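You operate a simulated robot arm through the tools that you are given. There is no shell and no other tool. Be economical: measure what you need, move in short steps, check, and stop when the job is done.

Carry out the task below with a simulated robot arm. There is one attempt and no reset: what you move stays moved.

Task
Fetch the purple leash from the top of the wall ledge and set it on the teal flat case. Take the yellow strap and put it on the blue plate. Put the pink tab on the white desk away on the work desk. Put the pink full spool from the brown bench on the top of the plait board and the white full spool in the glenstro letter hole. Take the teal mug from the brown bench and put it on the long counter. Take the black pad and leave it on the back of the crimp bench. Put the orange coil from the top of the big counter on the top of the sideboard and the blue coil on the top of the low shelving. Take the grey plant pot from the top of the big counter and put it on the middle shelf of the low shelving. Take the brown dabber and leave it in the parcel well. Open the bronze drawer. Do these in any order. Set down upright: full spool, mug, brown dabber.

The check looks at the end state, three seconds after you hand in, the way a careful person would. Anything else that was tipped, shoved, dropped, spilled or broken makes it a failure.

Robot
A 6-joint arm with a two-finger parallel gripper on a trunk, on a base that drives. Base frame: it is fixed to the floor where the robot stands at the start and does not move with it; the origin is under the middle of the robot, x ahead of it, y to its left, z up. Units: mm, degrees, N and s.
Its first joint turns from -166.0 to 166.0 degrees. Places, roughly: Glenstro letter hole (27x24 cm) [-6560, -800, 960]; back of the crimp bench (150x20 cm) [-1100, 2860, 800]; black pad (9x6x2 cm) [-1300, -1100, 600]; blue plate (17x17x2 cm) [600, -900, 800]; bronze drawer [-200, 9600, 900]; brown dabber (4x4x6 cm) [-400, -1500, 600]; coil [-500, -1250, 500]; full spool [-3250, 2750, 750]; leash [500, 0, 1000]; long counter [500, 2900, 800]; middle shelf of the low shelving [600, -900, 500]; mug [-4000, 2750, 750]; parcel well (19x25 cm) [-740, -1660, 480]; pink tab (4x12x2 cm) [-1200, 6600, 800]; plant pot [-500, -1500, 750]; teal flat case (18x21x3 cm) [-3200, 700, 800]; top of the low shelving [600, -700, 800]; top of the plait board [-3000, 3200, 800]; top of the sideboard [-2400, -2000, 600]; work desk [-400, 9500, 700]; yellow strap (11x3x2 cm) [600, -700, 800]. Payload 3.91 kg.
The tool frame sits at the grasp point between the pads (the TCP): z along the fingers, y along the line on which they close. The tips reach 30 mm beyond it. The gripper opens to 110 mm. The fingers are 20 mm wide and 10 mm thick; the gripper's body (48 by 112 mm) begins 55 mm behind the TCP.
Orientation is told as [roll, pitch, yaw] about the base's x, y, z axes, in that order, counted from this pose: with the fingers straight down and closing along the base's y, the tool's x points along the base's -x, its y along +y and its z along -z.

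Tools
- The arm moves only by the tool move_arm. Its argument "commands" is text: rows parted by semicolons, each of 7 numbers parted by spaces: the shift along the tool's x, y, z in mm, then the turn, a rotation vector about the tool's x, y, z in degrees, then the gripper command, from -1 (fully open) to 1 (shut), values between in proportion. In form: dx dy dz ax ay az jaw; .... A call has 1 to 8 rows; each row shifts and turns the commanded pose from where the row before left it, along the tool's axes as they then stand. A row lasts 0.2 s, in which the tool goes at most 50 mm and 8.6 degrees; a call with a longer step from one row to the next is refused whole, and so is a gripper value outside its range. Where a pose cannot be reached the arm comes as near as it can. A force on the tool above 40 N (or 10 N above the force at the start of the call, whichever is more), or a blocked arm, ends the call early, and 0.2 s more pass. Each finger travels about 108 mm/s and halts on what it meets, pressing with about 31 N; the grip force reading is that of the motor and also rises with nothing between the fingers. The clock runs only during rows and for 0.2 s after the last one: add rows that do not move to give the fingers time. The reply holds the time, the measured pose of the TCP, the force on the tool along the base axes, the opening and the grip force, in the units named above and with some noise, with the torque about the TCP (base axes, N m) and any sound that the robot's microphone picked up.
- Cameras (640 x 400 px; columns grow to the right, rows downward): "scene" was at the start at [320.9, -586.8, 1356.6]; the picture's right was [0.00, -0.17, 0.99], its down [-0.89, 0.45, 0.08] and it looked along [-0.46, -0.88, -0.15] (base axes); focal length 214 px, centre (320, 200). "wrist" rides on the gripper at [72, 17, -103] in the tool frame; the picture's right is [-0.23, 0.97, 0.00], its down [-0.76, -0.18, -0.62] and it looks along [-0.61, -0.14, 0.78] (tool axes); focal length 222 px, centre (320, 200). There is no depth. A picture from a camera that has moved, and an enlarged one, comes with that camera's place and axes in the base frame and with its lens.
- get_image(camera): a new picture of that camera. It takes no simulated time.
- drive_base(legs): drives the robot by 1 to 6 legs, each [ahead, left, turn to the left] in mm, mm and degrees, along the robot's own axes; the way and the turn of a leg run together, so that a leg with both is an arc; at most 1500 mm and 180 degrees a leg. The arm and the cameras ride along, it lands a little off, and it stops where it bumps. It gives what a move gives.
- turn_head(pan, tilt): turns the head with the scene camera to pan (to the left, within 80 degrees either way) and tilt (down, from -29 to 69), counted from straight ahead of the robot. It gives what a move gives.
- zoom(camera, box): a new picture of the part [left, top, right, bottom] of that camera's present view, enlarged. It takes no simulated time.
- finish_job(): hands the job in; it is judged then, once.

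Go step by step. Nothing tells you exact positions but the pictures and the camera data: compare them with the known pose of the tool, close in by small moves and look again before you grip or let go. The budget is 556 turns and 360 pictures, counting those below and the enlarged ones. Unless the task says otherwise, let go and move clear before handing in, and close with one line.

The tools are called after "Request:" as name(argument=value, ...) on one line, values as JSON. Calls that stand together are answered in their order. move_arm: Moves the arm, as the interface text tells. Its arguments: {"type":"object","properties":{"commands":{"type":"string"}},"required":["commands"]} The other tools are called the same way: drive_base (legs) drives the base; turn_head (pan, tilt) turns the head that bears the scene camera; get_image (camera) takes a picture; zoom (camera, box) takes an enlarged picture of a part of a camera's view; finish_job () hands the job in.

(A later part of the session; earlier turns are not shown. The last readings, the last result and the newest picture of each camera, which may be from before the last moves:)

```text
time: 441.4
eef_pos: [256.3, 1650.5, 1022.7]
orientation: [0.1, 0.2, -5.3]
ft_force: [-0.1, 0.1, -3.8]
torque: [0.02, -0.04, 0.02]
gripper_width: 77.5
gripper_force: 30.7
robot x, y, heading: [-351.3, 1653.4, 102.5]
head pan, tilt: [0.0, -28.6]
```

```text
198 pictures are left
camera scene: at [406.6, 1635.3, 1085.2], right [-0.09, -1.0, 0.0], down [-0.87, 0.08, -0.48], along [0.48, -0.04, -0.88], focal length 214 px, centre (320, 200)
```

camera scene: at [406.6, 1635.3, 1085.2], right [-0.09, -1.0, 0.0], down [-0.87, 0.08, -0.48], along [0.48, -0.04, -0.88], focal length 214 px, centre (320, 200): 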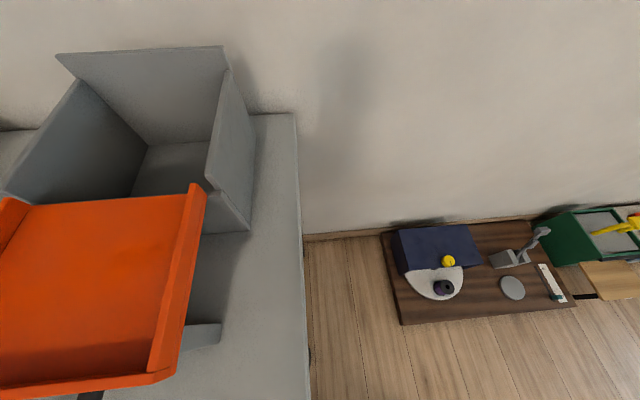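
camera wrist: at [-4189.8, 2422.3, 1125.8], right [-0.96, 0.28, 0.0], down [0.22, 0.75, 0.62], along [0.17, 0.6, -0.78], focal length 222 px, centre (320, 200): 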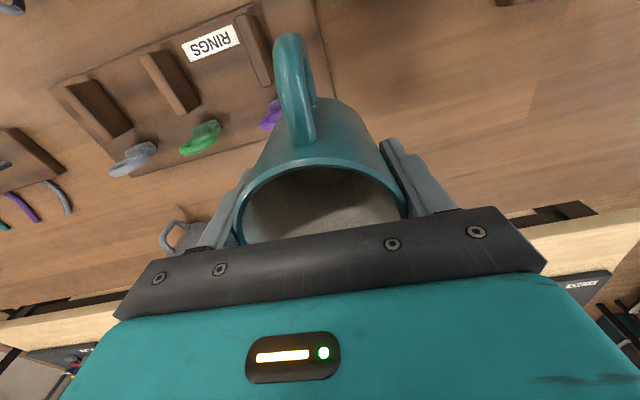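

Request:
drive_base(legs=[[1171, -262, 0]])

Request:
get_image(camera="scene")

Request:
get_image(camera="wrist")

```text
time: 447.5
eef_pos: [260.2, 2845.7, 1023.2]
orientation: [0.1, 0.1, -5.9]
ft_force: [-0.8, -0.1, -2.6]
torque: [0.0, -0.02, 0.0]
gripper_width: 77.5
gripper_force: 30.4
robot x, y, heading: [-344.8, 2853.8, 102.1]
head pan, tilt: [0.0, -28.6]
```

```text
197 pictures are left
camera scene: at [410.4, 2828.7, 1085.3], right [-0.1, -0.99, 0.0], down [-0.87, 0.09, -0.48], along [0.48, -0.05, -0.88], focal length 214 px, centre (320, 200)
```

scene: 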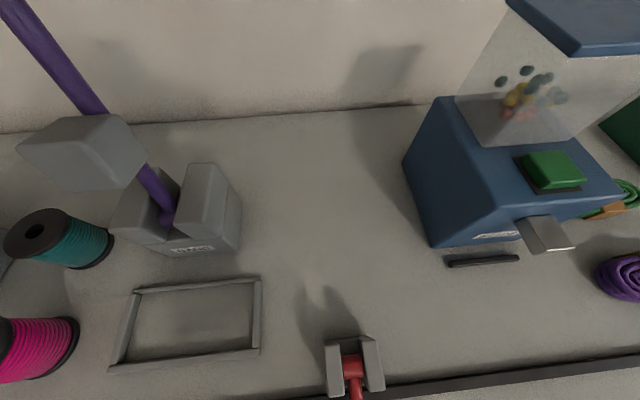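

```text
196 pictures are left
camera wrist: at [190.1, 2867.8, 1126.7], right [0.32, 0.95, 0.0], down [0.74, -0.25, 0.62], along [0.59, -0.2, -0.78], focal length 222 px, centre (320, 200)
```

wrist: 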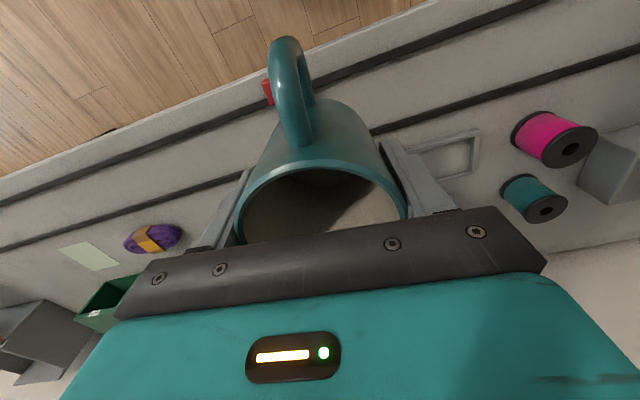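

There's free space on the counter at about (505,2808) between the clamp station and the blue dispenser. I'll extend there.

Request:
move_arm(commands="-41.3 -2 0 0 0 0 1; -41.3 -2 0 0 0 0 1; -41.3 -2 0 0 0 0 1; -41.3 -2 0 0 0 0 1; -41.3 -2 0 0 0 0 1; -41.3 -2 0 0 0 0 1; 0 0 40 0 0 0 1; 0 0 0 0 0 0 1")

Request:
turn_head(pan=0, tilt=20)

Request:
get_image(camera="scene")

Request:
get_image(camera="wrist")

```text
time: 449.3
eef_pos: [506.3, 2808.6, 982.3]
orientation: [0.1, 0.0, -5.8]
ft_force: [-0.5, 0.4, -4.5]
torque: [0.0, -0.01, 0.01]
gripper_width: 77.6
gripper_force: 30.6
robot x, y, heading: [-347.2, 2851.7, 102.1]
head pan, tilt: [0.0, -28.6]
```

```text
time: 450.4
eef_pos: [505.8, 2808.3, 981.9]
orientation: [0.1, 0.1, -5.9]
ft_force: [0.1, 0.4, -3.0]
torque: [0.01, -0.03, -0.01]
gripper_width: 77.7
gripper_force: 30.9
robot x, y, heading: [-345.7, 2857.9, 102.0]
head pan, tilt: [0.0, 20.0]
```

```text
195 pictures are left
camera scene: at [584.0, 2798.8, 1018.8], right [-0.1, -0.99, 0.0], down [-0.93, 0.09, 0.34], along [-0.34, 0.04, -0.94], focal length 214 px, centre (320, 200)
```

scene: 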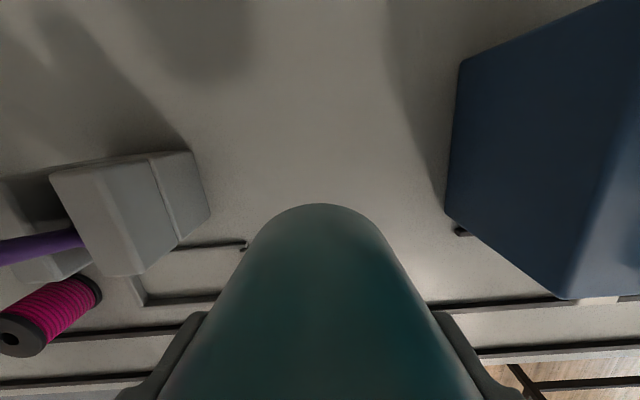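

```text
194 pictures are left
camera wrist: at [435.7, 2830.7, 1086.3], right [0.32, 0.95, 0.0], down [0.74, -0.25, 0.62], along [0.59, -0.2, -0.78], focal length 222 px, centre (320, 200)
```

wrist: 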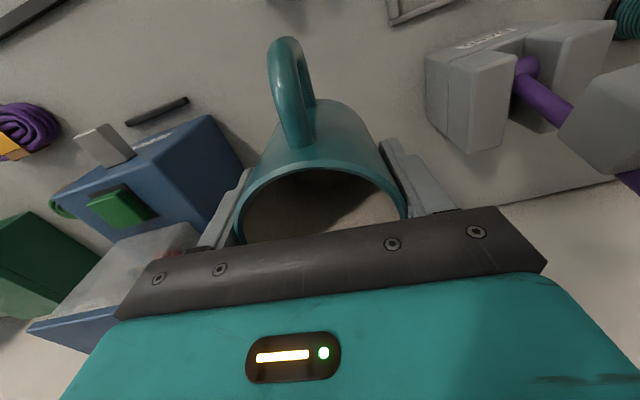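

Request:
move_arm(commands="0 0 40 0 0 0 1; 0 0 40 0 0 0 1; 0 0 25 0 0 0 1; 0 0 5 0 0 0 1; 0 0 0 0 0 0 1")

Request:
move_arm(commands="0 0 3 0 0 0 1; 0 0 0 0 0 0 1")

Request:
move_arm(commands="0 0 3 0 0 0 1; 0 0 0 0 0 0 1")

Request:
move_arm(commands="0 0 3 0 0 0 1; 0 0 0 0 0 0 1")

```text
time: 451.6
eef_pos: [505.7, 2808.4, 871.7]
orientation: [0.1, 0.1, -5.7]
ft_force: [-0.4, -0.5, -2.4]
torque: [0.02, -0.02, 0.02]
gripper_width: 77.2
gripper_force: 30.8
robot x, y, heading: [-345.3, 2852.1, 102.1]
head pan, tilt: [0.0, 20.0]
```

```text
time: 452.2
eef_pos: [505.8, 2809.4, 869.9]
orientation: [0.1, 0.1, -5.8]
ft_force: [-0.2, 0.3, -3.3]
torque: [0.01, -0.02, -0.02]
gripper_width: 77.7
gripper_force: 31.3
robot x, y, heading: [-342.8, 2853.3, 102.2]
head pan, tilt: [0.0, 20.0]
```

```text
time: 452.8
eef_pos: [505.2, 2808.9, 865.4]
orientation: [0.1, 0.0, -5.8]
ft_force: [-0.1, 0.4, -2.8]
torque: [0.04, -0.02, 0.02]
gripper_width: 77.7
gripper_force: 31.0
robot x, y, heading: [-343.1, 2855.7, 101.8]
head pan, tilt: [0.0, 20.0]
```

```text
time: 453.4
eef_pos: [505.6, 2807.5, 862.7]
orientation: [0.1, 0.1, -5.8]
ft_force: [1.0, -0.3, -3.7]
torque: [0.0, -0.02, 0.0]
gripper_width: 77.4
gripper_force: 31.0
robot x, y, heading: [-343.4, 2854.0, 102.1]
head pan, tilt: [0.0, 20.0]
```

Request:
move_arm(commands="0 0 2 0 0 0 1; 0 0 0 0 0 0 1")

Request:
move_arm(commands="0 0 2 0 0 0 1; 0 0 0 0 0 0 1")

Request:
move_arm(commands="0 0 2 0 0 0 1; 0 0 0 0 0 0 1")

```text
time: 454.0
eef_pos: [505.8, 2808.4, 862.3]
orientation: [0.1, 0.0, -5.8]
ft_force: [2.3, -0.7, 9.5]
torque: [-0.2, 0.14, 0.04]
gripper_width: 77.6
gripper_force: 30.8
robot x, y, heading: [-345.5, 2854.6, 102.0]
head pan, tilt: [0.0, 20.0]
```

```text
time: 454.6
eef_pos: [505.2, 2810.4, 860.7]
orientation: [0.0, 0.1, -5.8]
ft_force: [2.1, 0.8, 19.2]
torque: [0.02, 0.05, -0.03]
gripper_width: 77.8
gripper_force: 31.0
robot x, y, heading: [-347.2, 2853.1, 102.2]
head pan, tilt: [0.0, 20.0]
```

```text
time: 455.2
eef_pos: [505.0, 2808.5, 856.9]
orientation: [0.2, 0.0, -5.8]
ft_force: [2.5, 0.1, 19.5]
torque: [-0.03, -0.01, -0.03]
gripper_width: 77.7
gripper_force: 30.8
robot x, y, heading: [-345.0, 2852.3, 102.1]
head pan, tilt: [0.0, 20.0]
```

Standing on the counter. I'll release and rise.

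Request:
move_arm(commands="0 0 -1 0 0 0 0; 0 0 0 0 0 0 -0.6; 0 0 0 0 0 0 -1; 0 0 -10 0 0 0 -1; 0 0 -45 0 0 0 -1; 0 0 -50 0 0 0 -1; 0 0 -50 0 0 0 -1; 0 0 0 0 0 0 -1")

Request:
get_image(camera="wrist")

Request:
get_image(camera="scene")

```text
time: 457.0
eef_pos: [505.6, 2808.6, 1014.5]
orientation: [0.1, 0.2, -5.8]
ft_force: [-0.2, -0.7, 0.9]
torque: [-0.01, -0.02, 0.02]
gripper_width: 109.9
gripper_force: 0.0
robot x, y, heading: [-350.6, 2856.3, 102.0]
head pan, tilt: [0.0, 20.0]
```

```text
193 pictures are left
camera wrist: at [435.4, 2831.4, 1118.3], right [0.32, 0.95, 0.0], down [0.74, -0.25, 0.62], along [0.59, -0.2, -0.78], focal length 222 px, centre (320, 200)
```

wrist: 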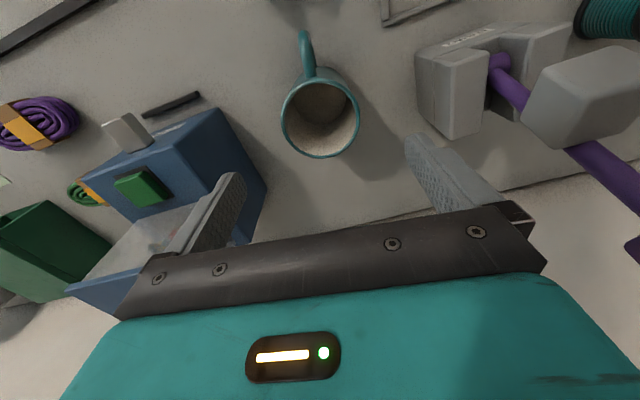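

```text
192 pictures are left
camera scene: at [583.6, 2799.6, 1050.7], right [-0.1, -0.99, 0.0], down [-0.93, 0.09, 0.34], along [-0.34, 0.04, -0.94], focal length 214 px, centre (320, 200)
```

scene: 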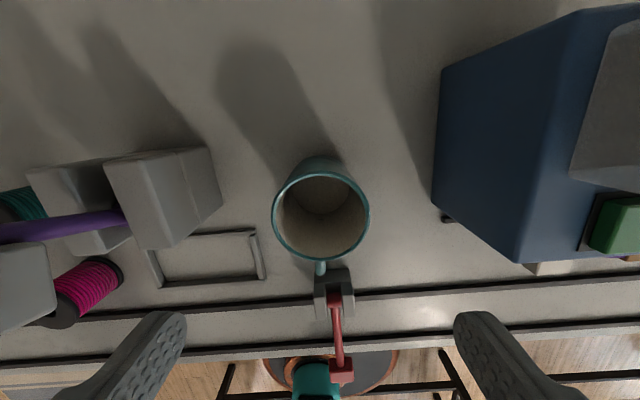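

The mug is on the long counter. Next, the purple leash on the wall ledge near (615,131,1000). I'll retract, raise, and drive there.

Request:
move_arm(commands="0 0 -45 0 0 0 -1; 20 0 -45 0 0 0 -1; 48 0 0 0 0 0 -1; 48 0 0 0 0 0 -1; 48 0 0 0 0 0 -1; 48 0 0 0 0 0 -1; 48 0 0 0 0 0 -1; 48 0 0 0 0 0 -1")

Request:
drive_base(legs=[[-1333, 283, 0], [-1333, 283, 0], [-54, -254, 0]])

Request:
turn_head(pan=0, tilt=-29)

Request:
get_image(camera="scene")

Request:
get_image(camera="wrist")

```text
time: 458.8
eef_pos: [199.4, 2839.8, 1101.9]
orientation: [0.1, 0.1, -5.8]
ft_force: [-0.3, 0.0, -1.1]
torque: [-0.01, 0.07, 0.02]
gripper_width: 109.9
gripper_force: 0.0
robot x, y, heading: [-343.6, 2853.0, 102.0]
head pan, tilt: [0.0, 20.0]
```

```text
time: 473.7
eef_pos: [497.0, 100.1, 1102.1]
orientation: [0.1, 0.0, -4.5]
ft_force: [0.2, -0.6, -0.1]
torque: [0.01, 0.03, 0.01]
gripper_width: 110.0
gripper_force: 0.0
robot x, y, heading: [-46.3, 103.1, 103.6]
head pan, tilt: [0.0, 20.0]
```

```text
time: 474.8
eef_pos: [498.0, 99.7, 1103.8]
orientation: [0.1, 0.0, -4.5]
ft_force: [-0.7, 0.0, 0.0]
torque: [0.02, -0.02, 0.03]
gripper_width: 110.2
gripper_force: 0.0
robot x, y, heading: [-47.3, 102.4, 103.5]
head pan, tilt: [0.0, -28.6]
```

```text
191 pictures are left
camera scene: at [647.7, 86.6, 1165.5], right [-0.08, -1.0, 0.0], down [-0.88, 0.07, -0.48], along [0.48, -0.04, -0.88], focal length 214 px, centre (320, 200)
```

scene: 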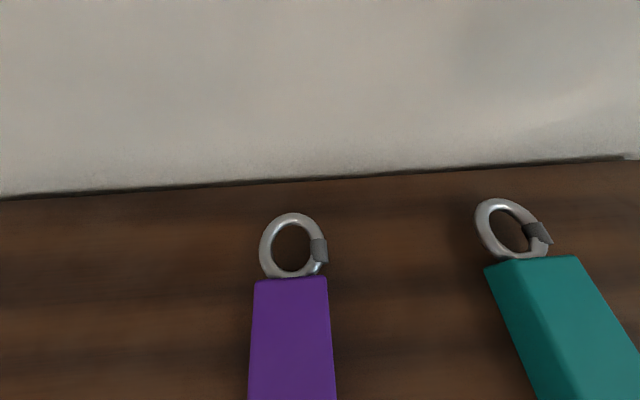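

```text
190 pictures are left
camera wrist: at [426.7, 121.0, 1206.9], right [0.3, 0.95, 0.0], down [0.75, -0.24, 0.62], along [0.59, -0.19, -0.78], focal length 222 px, centre (320, 200)
```

wrist: 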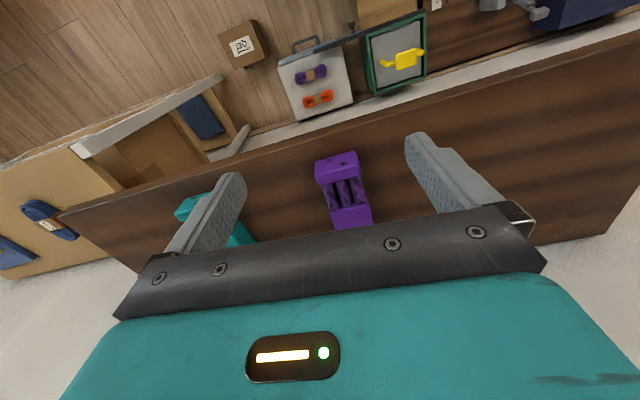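

Request:
turn_head(pan=0, tilt=20)

Request:
get_image(camera="scene")

Request:
zoom(camera="wrist", box=[240, 100, 440, 240])

```text
time: 476.0
eef_pos: [497.2, 100.4, 1103.1]
orientation: [0.1, 0.0, -4.5]
ft_force: [-0.2, 0.9, -0.8]
torque: [0.0, -0.01, 0.0]
gripper_width: 110.1
gripper_force: 0.0
robot x, y, heading: [-49.8, 102.3, 103.4]
head pan, tilt: [0.0, 20.0]
```

```text
189 pictures are left
camera scene: at [575.6, 92.3, 1139.5], right [-0.08, -1.0, 0.0], down [-0.94, 0.07, 0.34], along [-0.34, 0.03, -0.94], focal length 214 px, centre (320, 200)
```

scene: 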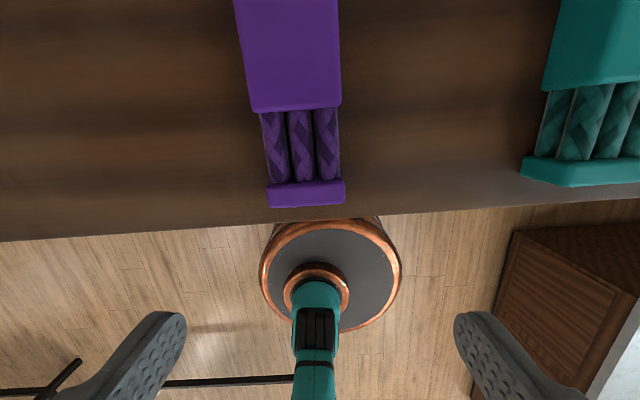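

```text
2.86 times, centred on (340, 170) of wrist
camera zoom: at [426.7, 121.0, 1206.9], right [0.3, 0.95, 0.0], down [0.75, -0.24, 0.62], along [0.59, -0.19, -0.78], focal length 635 px, centre (263, 286)
```

zoom: 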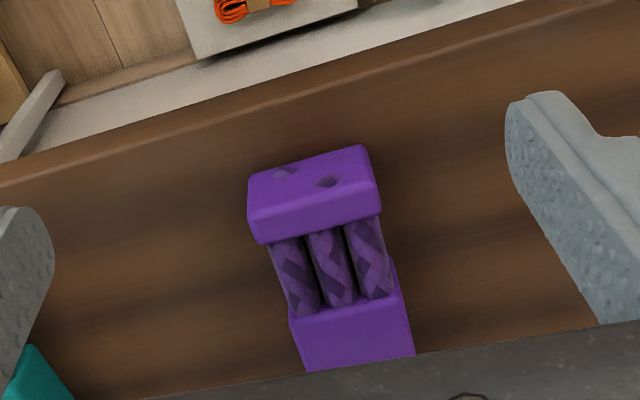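

Leash: cap at x≈537, body ~575–650, ring ~700, all at y≈105, top ≈1020. I'll align yaw and grip the body at x≈600.

Request:
move_arm(commands="0 0 0 0 0 -4.5 -0.6; -35 2 0 0 0 0 -0.6; -35 2 0 0 0 0 -0.6; -33 1 0 0 0 0 -0.6; 0 0 20 0 0 0 -0.6; 0 0 20 0 0 0 -0.6; 0 0 0 0 0 0 -0.6")

Request:
get_image(camera="scene")

Request:
get_image(camera="wrist")

```text
time: 477.6
eef_pos: [600.4, 104.5, 1062.4]
orientation: [0.1, 0.0, 0.1]
ft_force: [0.0, 0.0, 0.0]
torque: [0.01, 0.02, 0.0]
gripper_width: 88.0
gripper_force: 0.2
robot x, y, heading: [-51.7, 100.6, 103.4]
head pan, tilt: [0.0, 20.0]
```

```text
187 pictures are left
camera scene: at [679.4, 103.5, 1099.2], right [0.0, -1.0, 0.0], down [-0.94, 0.0, 0.34], along [-0.34, 0.0, -0.94], focal length 214 px, centre (320, 200)
```

scene: 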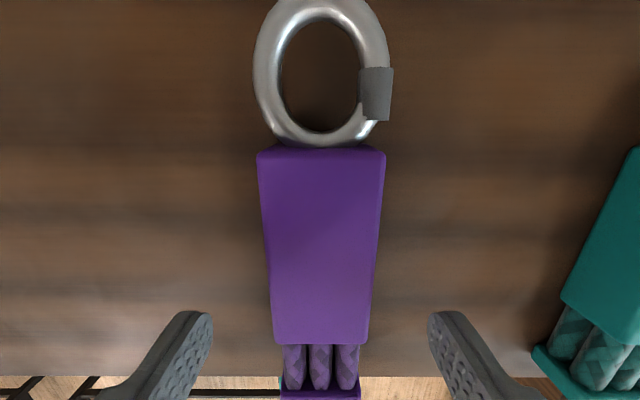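

```text
186 pictures are left
camera wrist: at [528.6, 120.4, 1166.6], right [0.23, 0.97, 0.0], down [0.76, -0.18, 0.62], along [0.61, -0.14, -0.78], focal length 222 px, centre (320, 200)
```

wrist: 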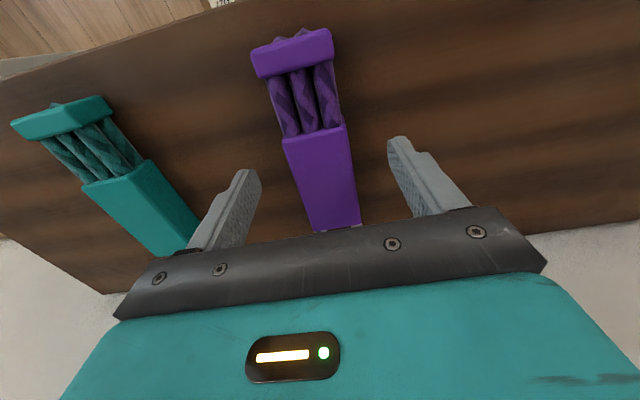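

Request:
move_arm(commands="-15 0 14 0 0 0 -0.6; 0 0 12 0 0 0 -0.6; 0 0 4 0 0 0 -0.6; 0 0 0 0 0 0 -0.6")

Request:
get_image(camera="wrist")

```text
time: 478.6
eef_pos: [614.6, 105.0, 1033.9]
orientation: [0.1, 0.0, 0.0]
ft_force: [0.2, 0.1, -0.3]
torque: [0.0, 0.01, 0.01]
gripper_width: 88.3
gripper_force: 0.1
robot x, y, heading: [-47.9, 101.1, 103.4]
head pan, tilt: [0.0, 20.0]
```

```text
185 pictures are left
camera wrist: at [543.2, 120.3, 1137.1], right [0.23, 0.97, 0.0], down [0.76, -0.18, 0.62], along [0.61, -0.14, -0.78], focal length 222 px, centre (320, 200)
```

wrist: 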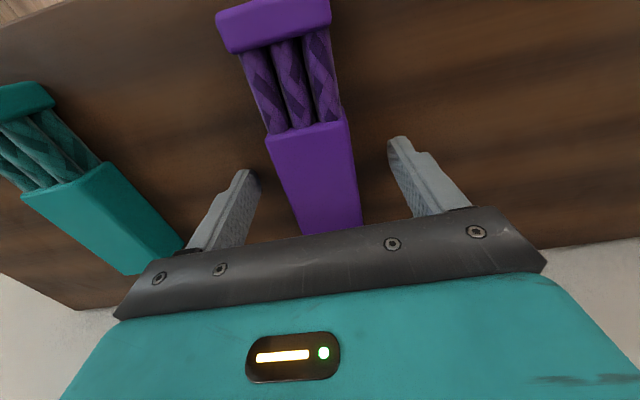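

Request:
move_arm(commands="0 0 3 0 0 0 -0.6; 0 0 0 0 0 0 -0.6; 0 0 0 0 0 0 1; 0 0 0 0 0 0 1; 0 0 0 0 0 0 1; 0 0 0 0 0 0 1")

Request:
get_image(camera="wrist")

```text
time: 480.0
eef_pos: [616.3, 104.6, 1030.6]
orientation: [0.1, -0.1, 0.1]
ft_force: [0.2, -0.8, 1.1]
torque: [-0.13, 0.0, 0.0]
gripper_width: 43.4
gripper_force: 31.2
robot x, y, heading: [-49.1, 99.0, 103.6]
head pan, tilt: [0.0, 20.0]
```

```text
184 pictures are left
camera wrist: at [543.1, 120.3, 1134.0], right [0.23, 0.97, 0.0], down [0.76, -0.18, 0.62], along [0.61, -0.14, -0.78], focal length 222 px, centre (320, 200)
```

wrist: 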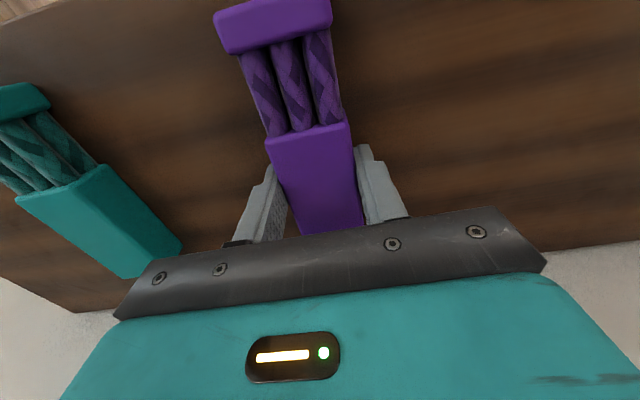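

Gripped at 43 mm. I'll lift, retract, and drive west along y≈-350 to the teal flat case.

Request:
move_arm(commands="0 0 -15 0 0 0 1; 0 0 -40 0 0 0 1; 0 0 -40 0 0 0 1; 48 0 0 0 0 0 1; 48 0 0 0 0 0 1; 48 0 0 0 0 0 1; 0 0 0 0 0 0 1")

Request:
get_image(camera="wrist")

Request:
drive_base(legs=[[-414, 202, 0], [233, 972, 0], [233, 972, 0], [233, 972, 0], [0, 0, 90]])

Request:
turn_head(pan=0, tilt=-29)

Request:
get_image(camera="scene")

```text
time: 481.6
eef_pos: [471.3, 104.1, 1125.5]
orientation: [0.1, -0.1, 0.0]
ft_force: [0.0, -0.2, -0.9]
torque: [0.03, -0.01, -0.01]
gripper_width: 43.5
gripper_force: 31.2
robot x, y, heading: [-46.5, 102.1, 103.3]
head pan, tilt: [0.0, 20.0]
```

```text
183 pictures are left
camera wrist: at [399.2, 118.9, 1228.6], right [0.23, 0.97, 0.0], down [0.76, -0.18, 0.62], along [0.61, -0.14, -0.78], focal length 222 px, centre (320, 200)
```

wrist: 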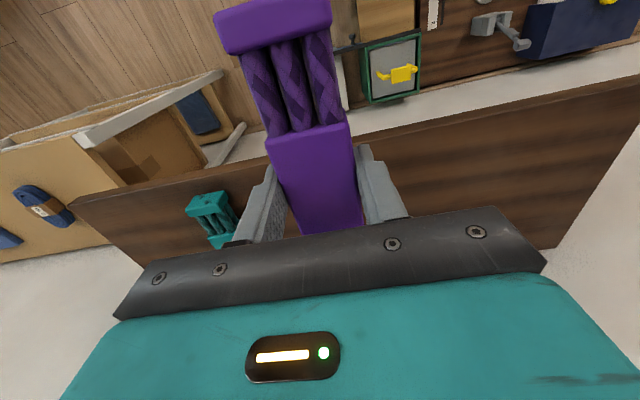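

```text
time: 502.6
eef_pos: [-3164.9, 167.2, 1124.7]
orientation: [0.1, 0.0, 90.6]
ft_force: [-0.5, 0.3, -1.8]
torque: [0.0, -0.01, 0.0]
gripper_width: 43.8
gripper_force: 31.1
robot x, y, heading: [-3160.1, -353.1, -166.1]
head pan, tilt: [0.0, 20.0]
```

```text
time: 503.8
eef_pos: [-3165.1, 167.4, 1125.3]
orientation: [0.1, 0.0, 90.6]
ft_force: [-0.2, -0.2, -2.3]
torque: [0.07, 0.01, 0.03]
gripper_width: 43.5
gripper_force: 31.0
robot x, y, heading: [-3160.2, -350.9, -165.9]
head pan, tilt: [0.0, -28.6]
```

```text
182 pictures are left
camera scene: at [-3165.9, 315.5, 1187.3], right [1.0, 0.01, 0.0], down [0.01, -0.88, -0.48], along [-0.01, 0.48, -0.88], focal length 214 px, centre (320, 200)
```

scene: 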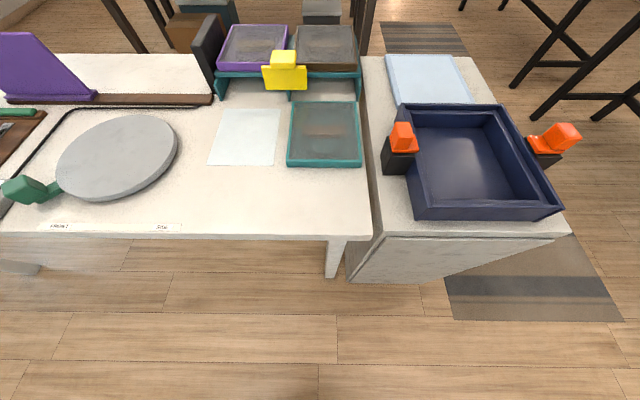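

Request:
zoom(camera="scene", box=[190, 10, 390, 190])

```text
2.22 times, centred on (290, 100) of scene
camera zoom: at [-3165.9, 315.5, 1187.3], right [1.0, 0.01, 0.0], down [0.01, -0.88, -0.48], along [-0.01, 0.48, -0.88], focal length 477 px, centre (387, 422)
```

zoom: 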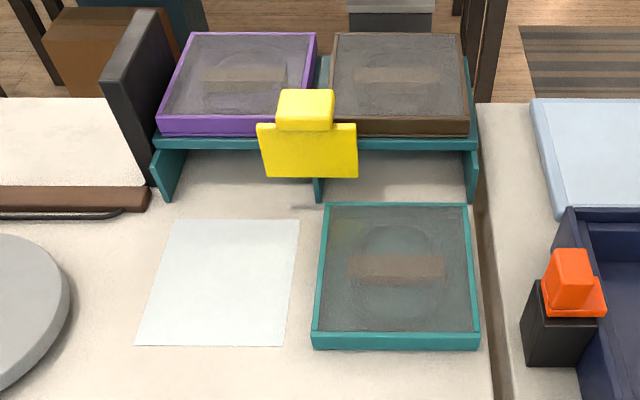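

The teal flat case is at x -3240..-3083, y 592..791, top ≈830. I'll move closer and lay the leash along y on it.

Request:
drive_base(legs=[[-80, -320, 0]])

Request:
move_arm(commands="-45 0 15 0 0 0 1; -45 0 15 0 0 0 1; -45 0 15 0 0 0 1; -45 0 15 0 0 0 1; 0 0 20 0 0 0 1; 0 0 0 0 0 0 1")

Request:
turn_head(pan=0, tilt=10)

Request:
get_image(camera="scene")

Request:
get_image(camera="wrist")

```text
time: 506.0
eef_pos: [-3164.9, 495.7, 1124.3]
orientation: [0.1, 0.0, 90.6]
ft_force: [0.2, -0.4, -2.5]
torque: [-0.01, -0.01, -0.03]
gripper_width: 43.6
gripper_force: 31.4
robot x, y, heading: [-3156.6, -24.6, -166.1]
head pan, tilt: [0.0, -28.6]
```

```text
time: 507.4
eef_pos: [-3164.9, 676.5, 1046.0]
orientation: [0.1, 0.1, 90.6]
ft_force: [0.3, 0.2, -1.9]
torque: [0.03, 0.01, -0.01]
gripper_width: 43.5
gripper_force: 30.6
robot x, y, heading: [-3158.7, -22.4, -165.8]
head pan, tilt: [0.0, -28.6]
```

```text
time: 508.4
eef_pos: [-3165.1, 677.4, 1045.5]
orientation: [0.0, 0.0, 90.6]
ft_force: [0.6, -1.0, -1.4]
torque: [0.02, -0.01, 0.01]
gripper_width: 43.6
gripper_force: 31.6
robot x, y, heading: [-3157.1, -20.5, -166.2]
head pan, tilt: [0.0, 10.0]
```

```text
180 pictures are left
camera scene: at [-3165.6, 769.0, 1081.4], right [1.0, 0.01, 0.0], down [0.01, -0.98, 0.17], along [0.0, -0.17, -0.98], focal length 214 px, centre (320, 200)
```

scene: 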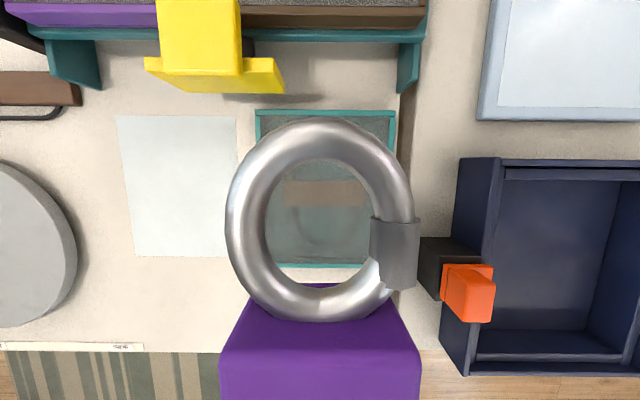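

```text
179 pictures are left
camera wrist: at [-3181.6, 602.4, 1148.7], right [-0.98, 0.22, 0.0], down [0.17, 0.76, 0.62], along [0.13, 0.61, -0.78], focal length 222 px, centre (320, 200)
```

wrist: 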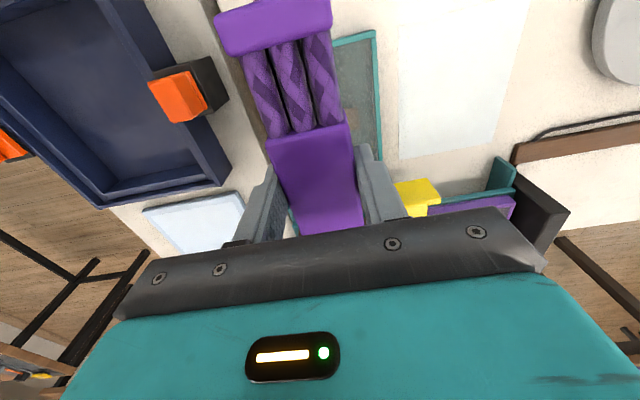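

Closer view puts the case at y≈632..827, centre (-3160,730). I'll shift to y≈706 (the ring end reaches farther) and lower.

Request:
move_arm(commands="-28 -4 20 0 0 0 1; 0 0 45 0 0 0 1; 0 0 45 0 0 0 1; 0 0 40 0 0 0 1; 0 0 20 0 0 0 1; 0 0 0 0 0 0 1")

Request:
get_image(camera="scene")

Request:
get_image(camera="wrist")

```text
time: 509.8
eef_pos: [-3163.1, 704.3, 874.6]
orientation: [0.0, 0.1, 90.5]
ft_force: [0.1, 0.9, -1.2]
torque: [0.06, 0.03, -0.01]
gripper_width: 43.5
gripper_force: 31.0
robot x, y, heading: [-3155.2, -21.6, -165.9]
head pan, tilt: [0.0, 10.0]
```

```text
178 pictures are left
camera scene: at [-3163.0, 796.7, 911.4], right [1.0, 0.01, 0.0], down [0.01, -0.98, 0.17], along [0.0, -0.17, -0.98], focal length 214 px, centre (320, 200)
```

scene: 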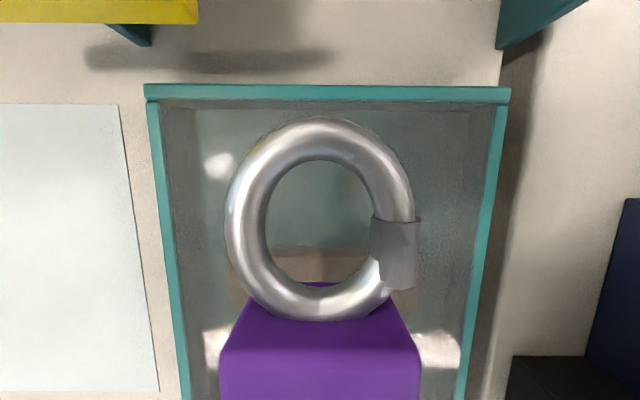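

```text
177 pictures are left
camera wrist: at [-3179.0, 630.2, 978.8], right [-0.98, 0.22, 0.0], down [0.17, 0.76, 0.62], along [0.13, 0.61, -0.78], focal length 222 px, centre (320, 200)
```

wrist: 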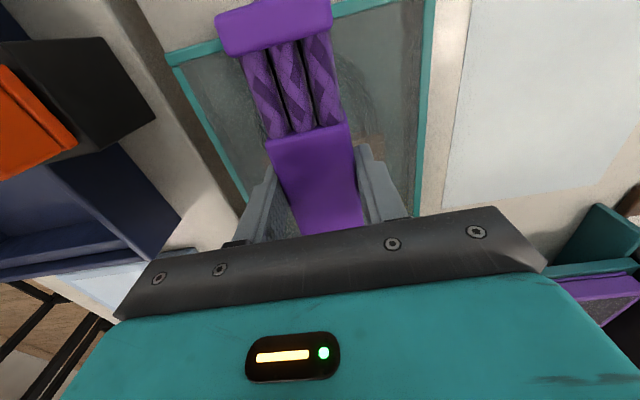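

Request:
move_arm(commands="0 0 6 0 0 0 1; 0 0 3 0 0 0 1; 0 0 0 0 0 0 1")

Request:
move_arm(commands="0 0 3 0 0 0 1; 0 0 0 0 0 0 1")

Request:
move_arm(commands="0 0 3 0 0 0 1; 0 0 0 0 0 0 1")

Request:
move_arm(commands="0 0 3 0 0 0 1; 0 0 0 0 0 0 1")

```text
time: 510.6
eef_pos: [-3163.0, 704.8, 865.4]
orientation: [0.1, 0.0, 90.5]
ft_force: [-0.2, 0.7, -1.3]
torque: [0.02, 0.02, 0.0]
gripper_width: 43.4
gripper_force: 30.6
robot x, y, heading: [-3155.5, -26.9, -166.0]
head pan, tilt: [0.0, 10.0]
```

```text
time: 511.2
eef_pos: [-3163.0, 703.8, 863.5]
orientation: [0.0, 0.0, 90.5]
ft_force: [0.0, 0.2, -1.6]
torque: [0.02, 0.03, 0.03]
gripper_width: 43.8
gripper_force: 31.6
robot x, y, heading: [-3156.1, -23.5, -166.0]
head pan, tilt: [0.0, 10.0]
```

```text
time: 511.8
eef_pos: [-3162.4, 703.4, 859.7]
orientation: [0.1, 0.2, 90.5]
ft_force: [-0.3, -0.4, -2.3]
torque: [0.04, 0.0, -0.01]
gripper_width: 43.6
gripper_force: 31.3
robot x, y, heading: [-3159.7, -22.9, -166.2]
head pan, tilt: [0.0, 10.0]
```

```text
time: 512.4
eef_pos: [-3163.4, 703.5, 857.4]
orientation: [0.1, 0.1, 90.5]
ft_force: [0.1, 0.0, -2.3]
torque: [0.0, -0.01, -0.01]
gripper_width: 43.6
gripper_force: 30.8
robot x, y, heading: [-3156.7, -24.0, -166.0]
head pan, tilt: [0.0, 10.0]
```

Request:
move_arm(commands="0 0 2 0 0 0 1; 0 0 0 0 0 0 1")

Request:
move_arm(commands="0 0 2 0 0 0 1; 0 0 0 0 0 0 1")

Request:
move_arm(commands="0 0 2 0 0 0 1; 0 0 0 0 0 0 1")

Request:
move_arm(commands="0 0 2 0 0 0 1; 0 0 0 0 0 0 1")

```text
time: 513.0
eef_pos: [-3161.9, 704.0, 853.7]
orientation: [0.2, 0.2, 90.5]
ft_force: [-0.4, 0.1, -1.3]
torque: [0.02, 0.0, -0.01]
gripper_width: 43.5
gripper_force: 30.9
robot x, y, heading: [-3160.5, -25.4, -165.9]
head pan, tilt: [0.0, 10.0]
```

```text
time: 513.6
eef_pos: [-3161.3, 704.0, 851.6]
orientation: [0.1, 0.0, 90.5]
ft_force: [0.4, 0.0, -1.5]
torque: [0.01, 0.01, -0.01]
gripper_width: 43.5
gripper_force: 31.4
robot x, y, heading: [-3160.0, -24.0, -166.3]
head pan, tilt: [0.0, 10.0]
```

```text
time: 514.2
eef_pos: [-3162.4, 703.0, 850.5]
orientation: [0.1, 0.0, 90.5]
ft_force: [-0.9, -0.6, -1.4]
torque: [0.03, -0.02, 0.02]
gripper_width: 43.5
gripper_force: 31.0
robot x, y, heading: [-3158.3, -24.0, -165.8]
head pan, tilt: [0.0, 10.0]
```

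```text
time: 514.8
eef_pos: [-3162.9, 703.2, 848.0]
orientation: [0.2, 0.0, 90.5]
ft_force: [0.3, 0.0, -1.9]
torque: [0.03, 0.0, -0.02]
gripper_width: 43.6
gripper_force: 31.0
robot x, y, heading: [-3153.1, -21.4, -166.1]
head pan, tilt: [0.0, 10.0]
```

Request:
get_image(camera="scene")

Request:
get_image(camera="wrist")

```text
176 pictures are left
camera scene: at [-3162.5, 796.2, 885.2], right [1.0, 0.01, 0.0], down [0.01, -0.98, 0.17], along [0.0, -0.17, -0.98], focal length 214 px, centre (320, 200)
```

scene: 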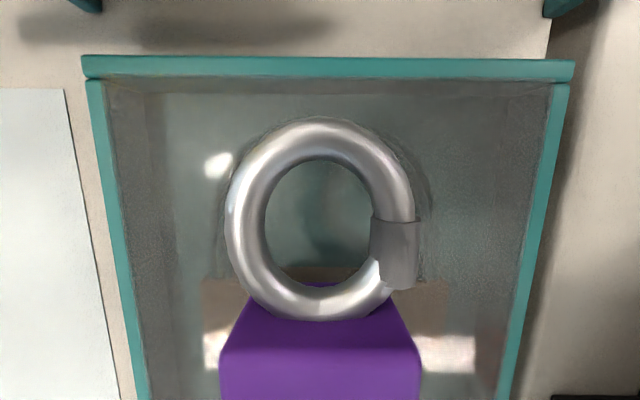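

```text
175 pictures are left
camera wrist: at [-3178.4, 629.7, 952.4], right [-0.98, 0.22, 0.0], down [0.17, 0.76, 0.62], along [0.13, 0.61, -0.78], focal length 222 px, centre (320, 200)
```

wrist: 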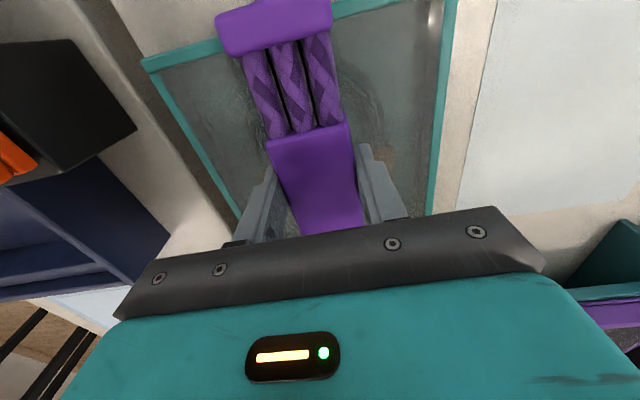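

Case top is nearer z≈800, so I'll continue down.

Request:
move_arm(commands="0 0 5 0 0 0 1; 0 0 5 0 0 0 1; 0 0 3 0 0 0 1; 0 0 0 0 0 0 1")

Request:
move_arm(commands="0 0 2 0 0 0 1; 0 0 0 0 0 0 1")

Request:
move_arm(commands="0 0 2 0 0 0 1; 0 0 0 0 0 0 1")

Request:
move_arm(commands="0 0 2 0 0 0 1; 0 0 0 0 0 0 1")

```text
time: 515.8
eef_pos: [-3162.1, 704.4, 836.2]
orientation: [0.2, 0.0, 90.6]
ft_force: [-0.3, -0.3, -1.6]
torque: [0.02, 0.0, 0.0]
gripper_width: 43.3
gripper_force: 31.0
robot x, y, heading: [-3155.9, -22.3, -166.4]
head pan, tilt: [0.0, 10.0]
```

```text
time: 516.4
eef_pos: [-3162.1, 703.6, 833.9]
orientation: [0.1, -0.1, 90.5]
ft_force: [-0.3, 1.7, 7.6]
torque: [-0.51, -0.19, 0.0]
gripper_width: 43.3
gripper_force: 31.3
robot x, y, heading: [-3158.8, -23.0, -166.2]
head pan, tilt: [0.0, 10.0]
```

```text
time: 517.0
eef_pos: [-3163.5, 703.6, 834.3]
orientation: [0.1, -0.2, 90.5]
ft_force: [-0.1, 6.4, 38.1]
torque: [-0.8, -0.43, -0.05]
gripper_width: 43.6
gripper_force: 30.6
robot x, y, heading: [-3160.2, -24.4, -166.1]
head pan, tilt: [0.0, 10.0]
```

```text
time: 517.4
eef_pos: [-3162.2, 703.9, 834.0]
orientation: [0.2, -0.4, 90.5]
ft_force: [-0.1, -2.4, 8.7]
torque: [-0.36, -0.17, -0.1]
gripper_width: 43.6
gripper_force: 31.2
robot x, y, heading: [-3156.6, -21.5, -166.2]
head pan, tilt: [0.0, 10.0]
stopped in row 1: the force on the tool passed its limit at 52 N (the readings are from after the stop); the commanded pose is now the measured one
```

Resting on the case. I'll release and rise.

Request:
move_arm(commands="0 0 0 0 0 0 0.4; 0 0 0 0 0 0 0; 0 0 0 0 0 0 -0.3; 0 0 -15 0 0 0 -0.3; 0 0 -45 0 0 0 -0.3; 0 0 -50 0 0 0 -0.6; 0 0 -50 0 0 0 -1; 0 0 0 0 0 0 -1")

Request:
get_image(camera="scene")

Request:
get_image(camera="wrist")

```text
time: 519.2
eef_pos: [-3162.2, 704.0, 993.7]
orientation: [0.1, -0.2, 90.6]
ft_force: [-0.2, 0.0, -0.7]
torque: [-0.03, 0.02, -0.04]
gripper_width: 110.0
gripper_force: 0.1
robot x, y, heading: [-3153.9, -22.0, -166.3]
head pan, tilt: [0.0, 10.0]
```

```text
174 pictures are left
camera scene: at [-3162.3, 795.6, 1030.3], right [1.0, 0.01, 0.0], down [0.01, -0.99, 0.17], along [0.0, -0.17, -0.99], focal length 214 px, centre (320, 200)
```

scene: 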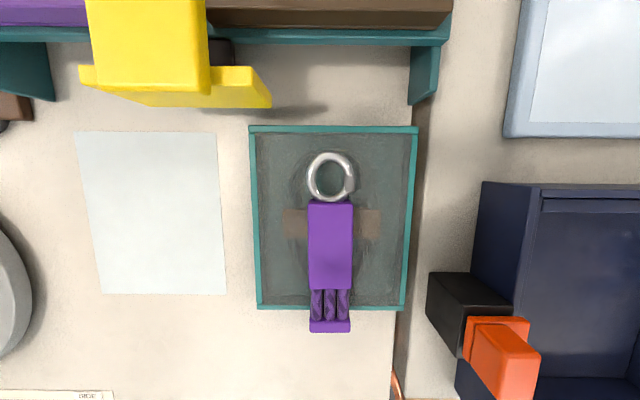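

```text
173 pictures are left
camera wrist: at [-3178.3, 628.8, 1096.8], right [-0.98, 0.22, 0.0], down [0.17, 0.76, 0.63], along [0.14, 0.61, -0.78], focal length 222 px, centre (320, 200)
```

wrist: 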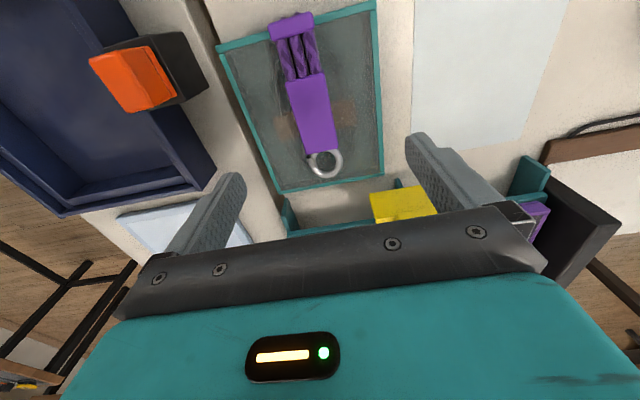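

The leash lies on the case. Next is the pink tab in the north area (-1200,6600). I'll retract and drive up the aisle to find the way.

Request:
move_arm(commands="48 0 -15 0 0 0 -1; 48 0 -15 0 0 0 -1; 48 0 -15 0 0 0 -1; 48 0 -15 0 0 0 -1; 20 0 -15 0 0 0 -1; 0 0 0 0 0 0 -1")

Request:
drive_base(legs=[[80, 320, 0], [-970, 242, 0], [-363, -1440, 0], [-363, -1440, 0]])

Request:
move_arm(commands="0 0 0 0 -7.5 0 -1; 0 0 0 0 -7.5 0 -1; 0 0 0 0 -7.5 0 -1; 0 0 0 0 -7.5 0 -1; 0 0 0 0 -7.5 0 -1; 0 0 0 0 -7.5 0 -1; 0 0 0 0 0 0 -1")

Request:
turn_head(pan=0, tilt=-29)

Request:
get_image(camera="scene")

```text
refused: row 1 steps farther than a row can; nothing moved
```

```text
time: 540.0
eef_pos: [-2100.5, 3321.0, 992.3]
orientation: [0.1, -0.2, 90.2]
ft_force: [-1.2, 0.3, -0.2]
torque: [0.0, 0.0, 0.01]
gripper_width: 109.9
gripper_force: 0.1
robot x, y, heading: [-2098.9, 2597.3, -166.4]
head pan, tilt: [0.0, 10.0]
```

```text
time: 541.6
eef_pos: [-2099.3, 3320.3, 993.8]
orientation: [0.1, -45.3, 90.0]
ft_force: [0.0, 0.7, 0.9]
torque: [0.03, 0.02, -0.01]
gripper_width: 110.0
gripper_force: 0.0
robot x, y, heading: [-2101.9, 2595.8, -166.4]
head pan, tilt: [0.0, 10.0]
```

```text
time: 542.7
eef_pos: [-2101.0, 3320.3, 994.1]
orientation: [0.2, -45.2, 90.1]
ft_force: [-0.7, -0.1, 1.0]
torque: [0.06, 0.04, 0.03]
gripper_width: 110.3
gripper_force: 0.0
robot x, y, heading: [-2101.1, 2596.2, -166.2]
head pan, tilt: [0.0, -28.6]
```

```text
172 pictures are left
camera scene: at [-2099.1, 3380.7, 1143.3], right [1.0, 0.0, 0.0], down [0.0, -0.28, -0.96], along [0.0, 0.96, -0.28], focal length 214 px, centre (320, 200)
```

scene: 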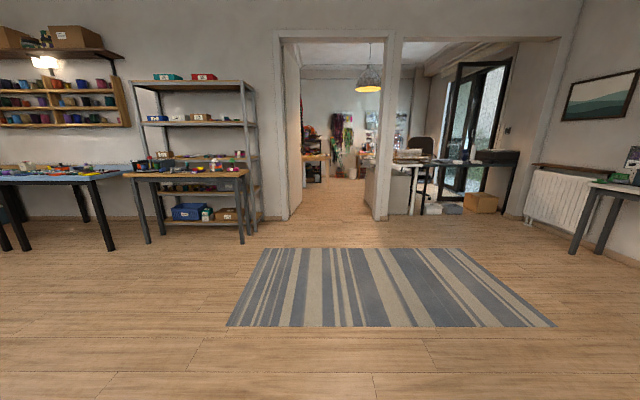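

Request:
zoom(camera="scene", box=[270, 60, 530, 240])

```text
2.22 times, centred on (400, 150) of scene
camera zoom: at [-2099.1, 3380.7, 1143.3], right [1.0, 0.0, 0.0], down [0.0, -0.28, -0.96], along [0.0, 0.96, -0.28], focal length 477 px, centre (142, 311)
```

zoom: 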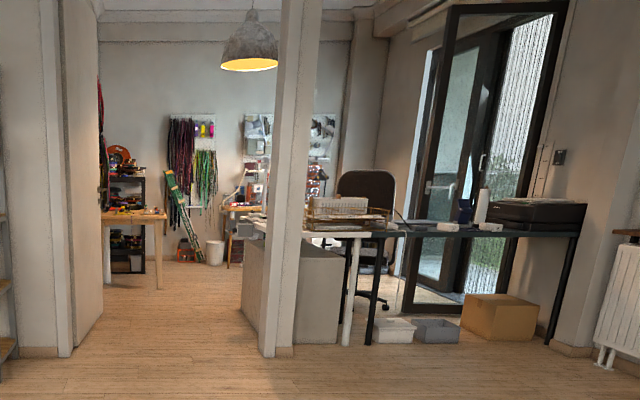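

The doorway is clear (x≈-2550..-1300 at y≈6300), and the white desk is just beyond on the right. I'll retract and drive up to it.

Request:
move_arm(commands="22 0 -39 0 0 0 -1; 22 0 -39 0 0 0 -1; 22 0 -39 0 0 0 -1; 22 0 -39 0 0 0 -1; 22 0 -39 0 0 0 -1; 0 0 0 0 0 0 -1")

Request:
drive_base(legs=[[-538, -1362, 0], [-351, -1356, 0]])

Request:
get_image(camera="scene")

```text
time: 544.1
eef_pos: [-2099.9, 3104.4, 1052.4]
orientation: [0.0, -45.2, 90.1]
ft_force: [0.0, 0.3, -0.1]
torque: [0.0, 0.01, -0.01]
gripper_width: 110.0
gripper_force: 0.2
robot x, y, heading: [-2097.9, 2595.9, -166.5]
head pan, tilt: [0.0, -28.6]
```

```text
time: 558.1
eef_pos: [-1894.4, 5982.3, 1053.3]
orientation: [0.1, -45.2, 90.2]
ft_force: [-0.4, 0.1, 0.1]
torque: [0.03, 0.03, 0.02]
gripper_width: 110.2
gripper_force: 0.0
robot x, y, heading: [-1895.1, 5473.3, -166.1]
head pan, tilt: [0.0, -28.6]
```

```text
170 pictures are left
camera scene: at [-1893.9, 6041.9, 1203.8], right [1.0, 0.01, 0.0], down [0.0, -0.28, -0.96], along [-0.01, 0.96, -0.28], focal length 214 px, centre (320, 200)
```

scene: 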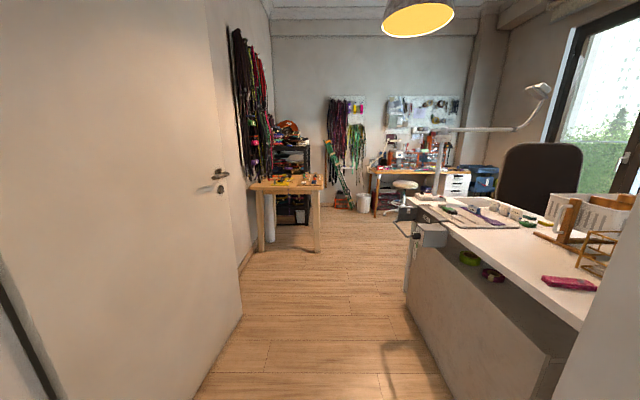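

The pink tab is at about (-1212,6551) on the white desk. I'll drive into the doorway beside it and turn the arm toward +x.

Request:
drive_base(legs=[[-321, -1030, 0], [0, 0, -90]])

Request:
move_arm(commands="0 0 0 0 7.5 0 -1; 0 0 0 0 7.5 0 -1; 0 0 0 0 7.5 0 -1; 0 0 0 0 7.5 0 -1; 0 0 0 0 7.5 0 -1; 0 0 0 0 7.5 0 -1; 0 0 0 0 0 0 -1")

Request:
turn_head(pan=0, tilt=-10)

Request:
get_image(camera="scene")

Request:
get_image(camera="wrist")

```text
time: 567.4
eef_pos: [-1315.9, 6549.8, 1051.9]
orientation: [0.1, -45.3, 0.3]
ft_force: [0.6, -0.6, -0.2]
torque: [0.02, 0.04, -0.01]
gripper_width: 110.1
gripper_force: 0.0
robot x, y, heading: [-1826.0, 6550.1, 103.8]
head pan, tilt: [0.0, -28.6]
```

```text
time: 569.0
eef_pos: [-1317.3, 6551.2, 1054.4]
orientation: [0.1, -0.3, 0.5]
ft_force: [0.3, -0.7, 0.1]
torque: [0.01, -0.03, 0.0]
gripper_width: 110.1
gripper_force: 0.1
robot x, y, heading: [-1831.2, 6550.6, 103.9]
head pan, tilt: [0.0, -28.6]
```

```text
time: 569.8
eef_pos: [-1318.3, 6550.0, 1053.0]
orientation: [0.0, -0.2, 0.5]
ft_force: [-0.3, -0.2, -0.6]
torque: [0.01, 0.01, -0.05]
gripper_width: 110.0
gripper_force: 0.0
robot x, y, heading: [-1825.6, 6548.4, 103.9]
head pan, tilt: [0.0, -10.0]
```

```text
169 pictures are left
camera scene: at [-1191.8, 6549.7, 1099.1], right [0.01, -1.0, 0.0], down [-0.98, -0.01, -0.18], along [0.18, 0.0, -0.98], focal length 214 px, centre (320, 200)
```

scene: 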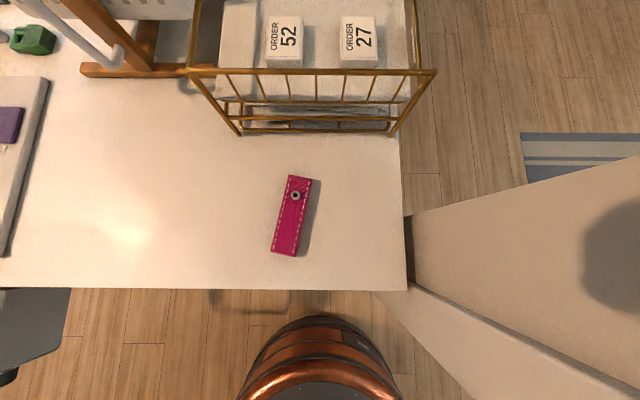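

```text
168 pictures are left
camera wrist: at [-1390.6, 6564.9, 1156.8], right [0.22, 0.98, 0.0], down [0.76, -0.17, 0.63], along [0.61, -0.14, -0.78], focal length 222 px, centre (320, 200)
```

wrist: 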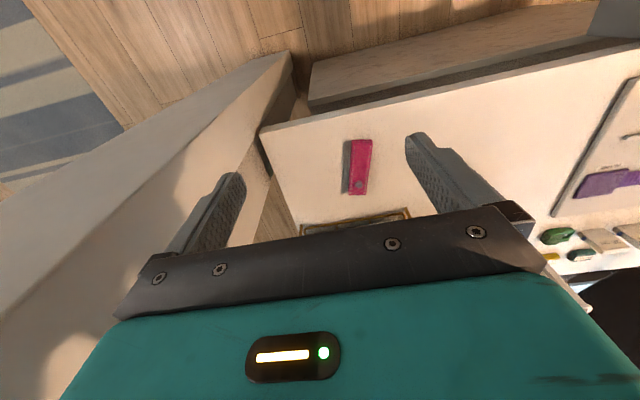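

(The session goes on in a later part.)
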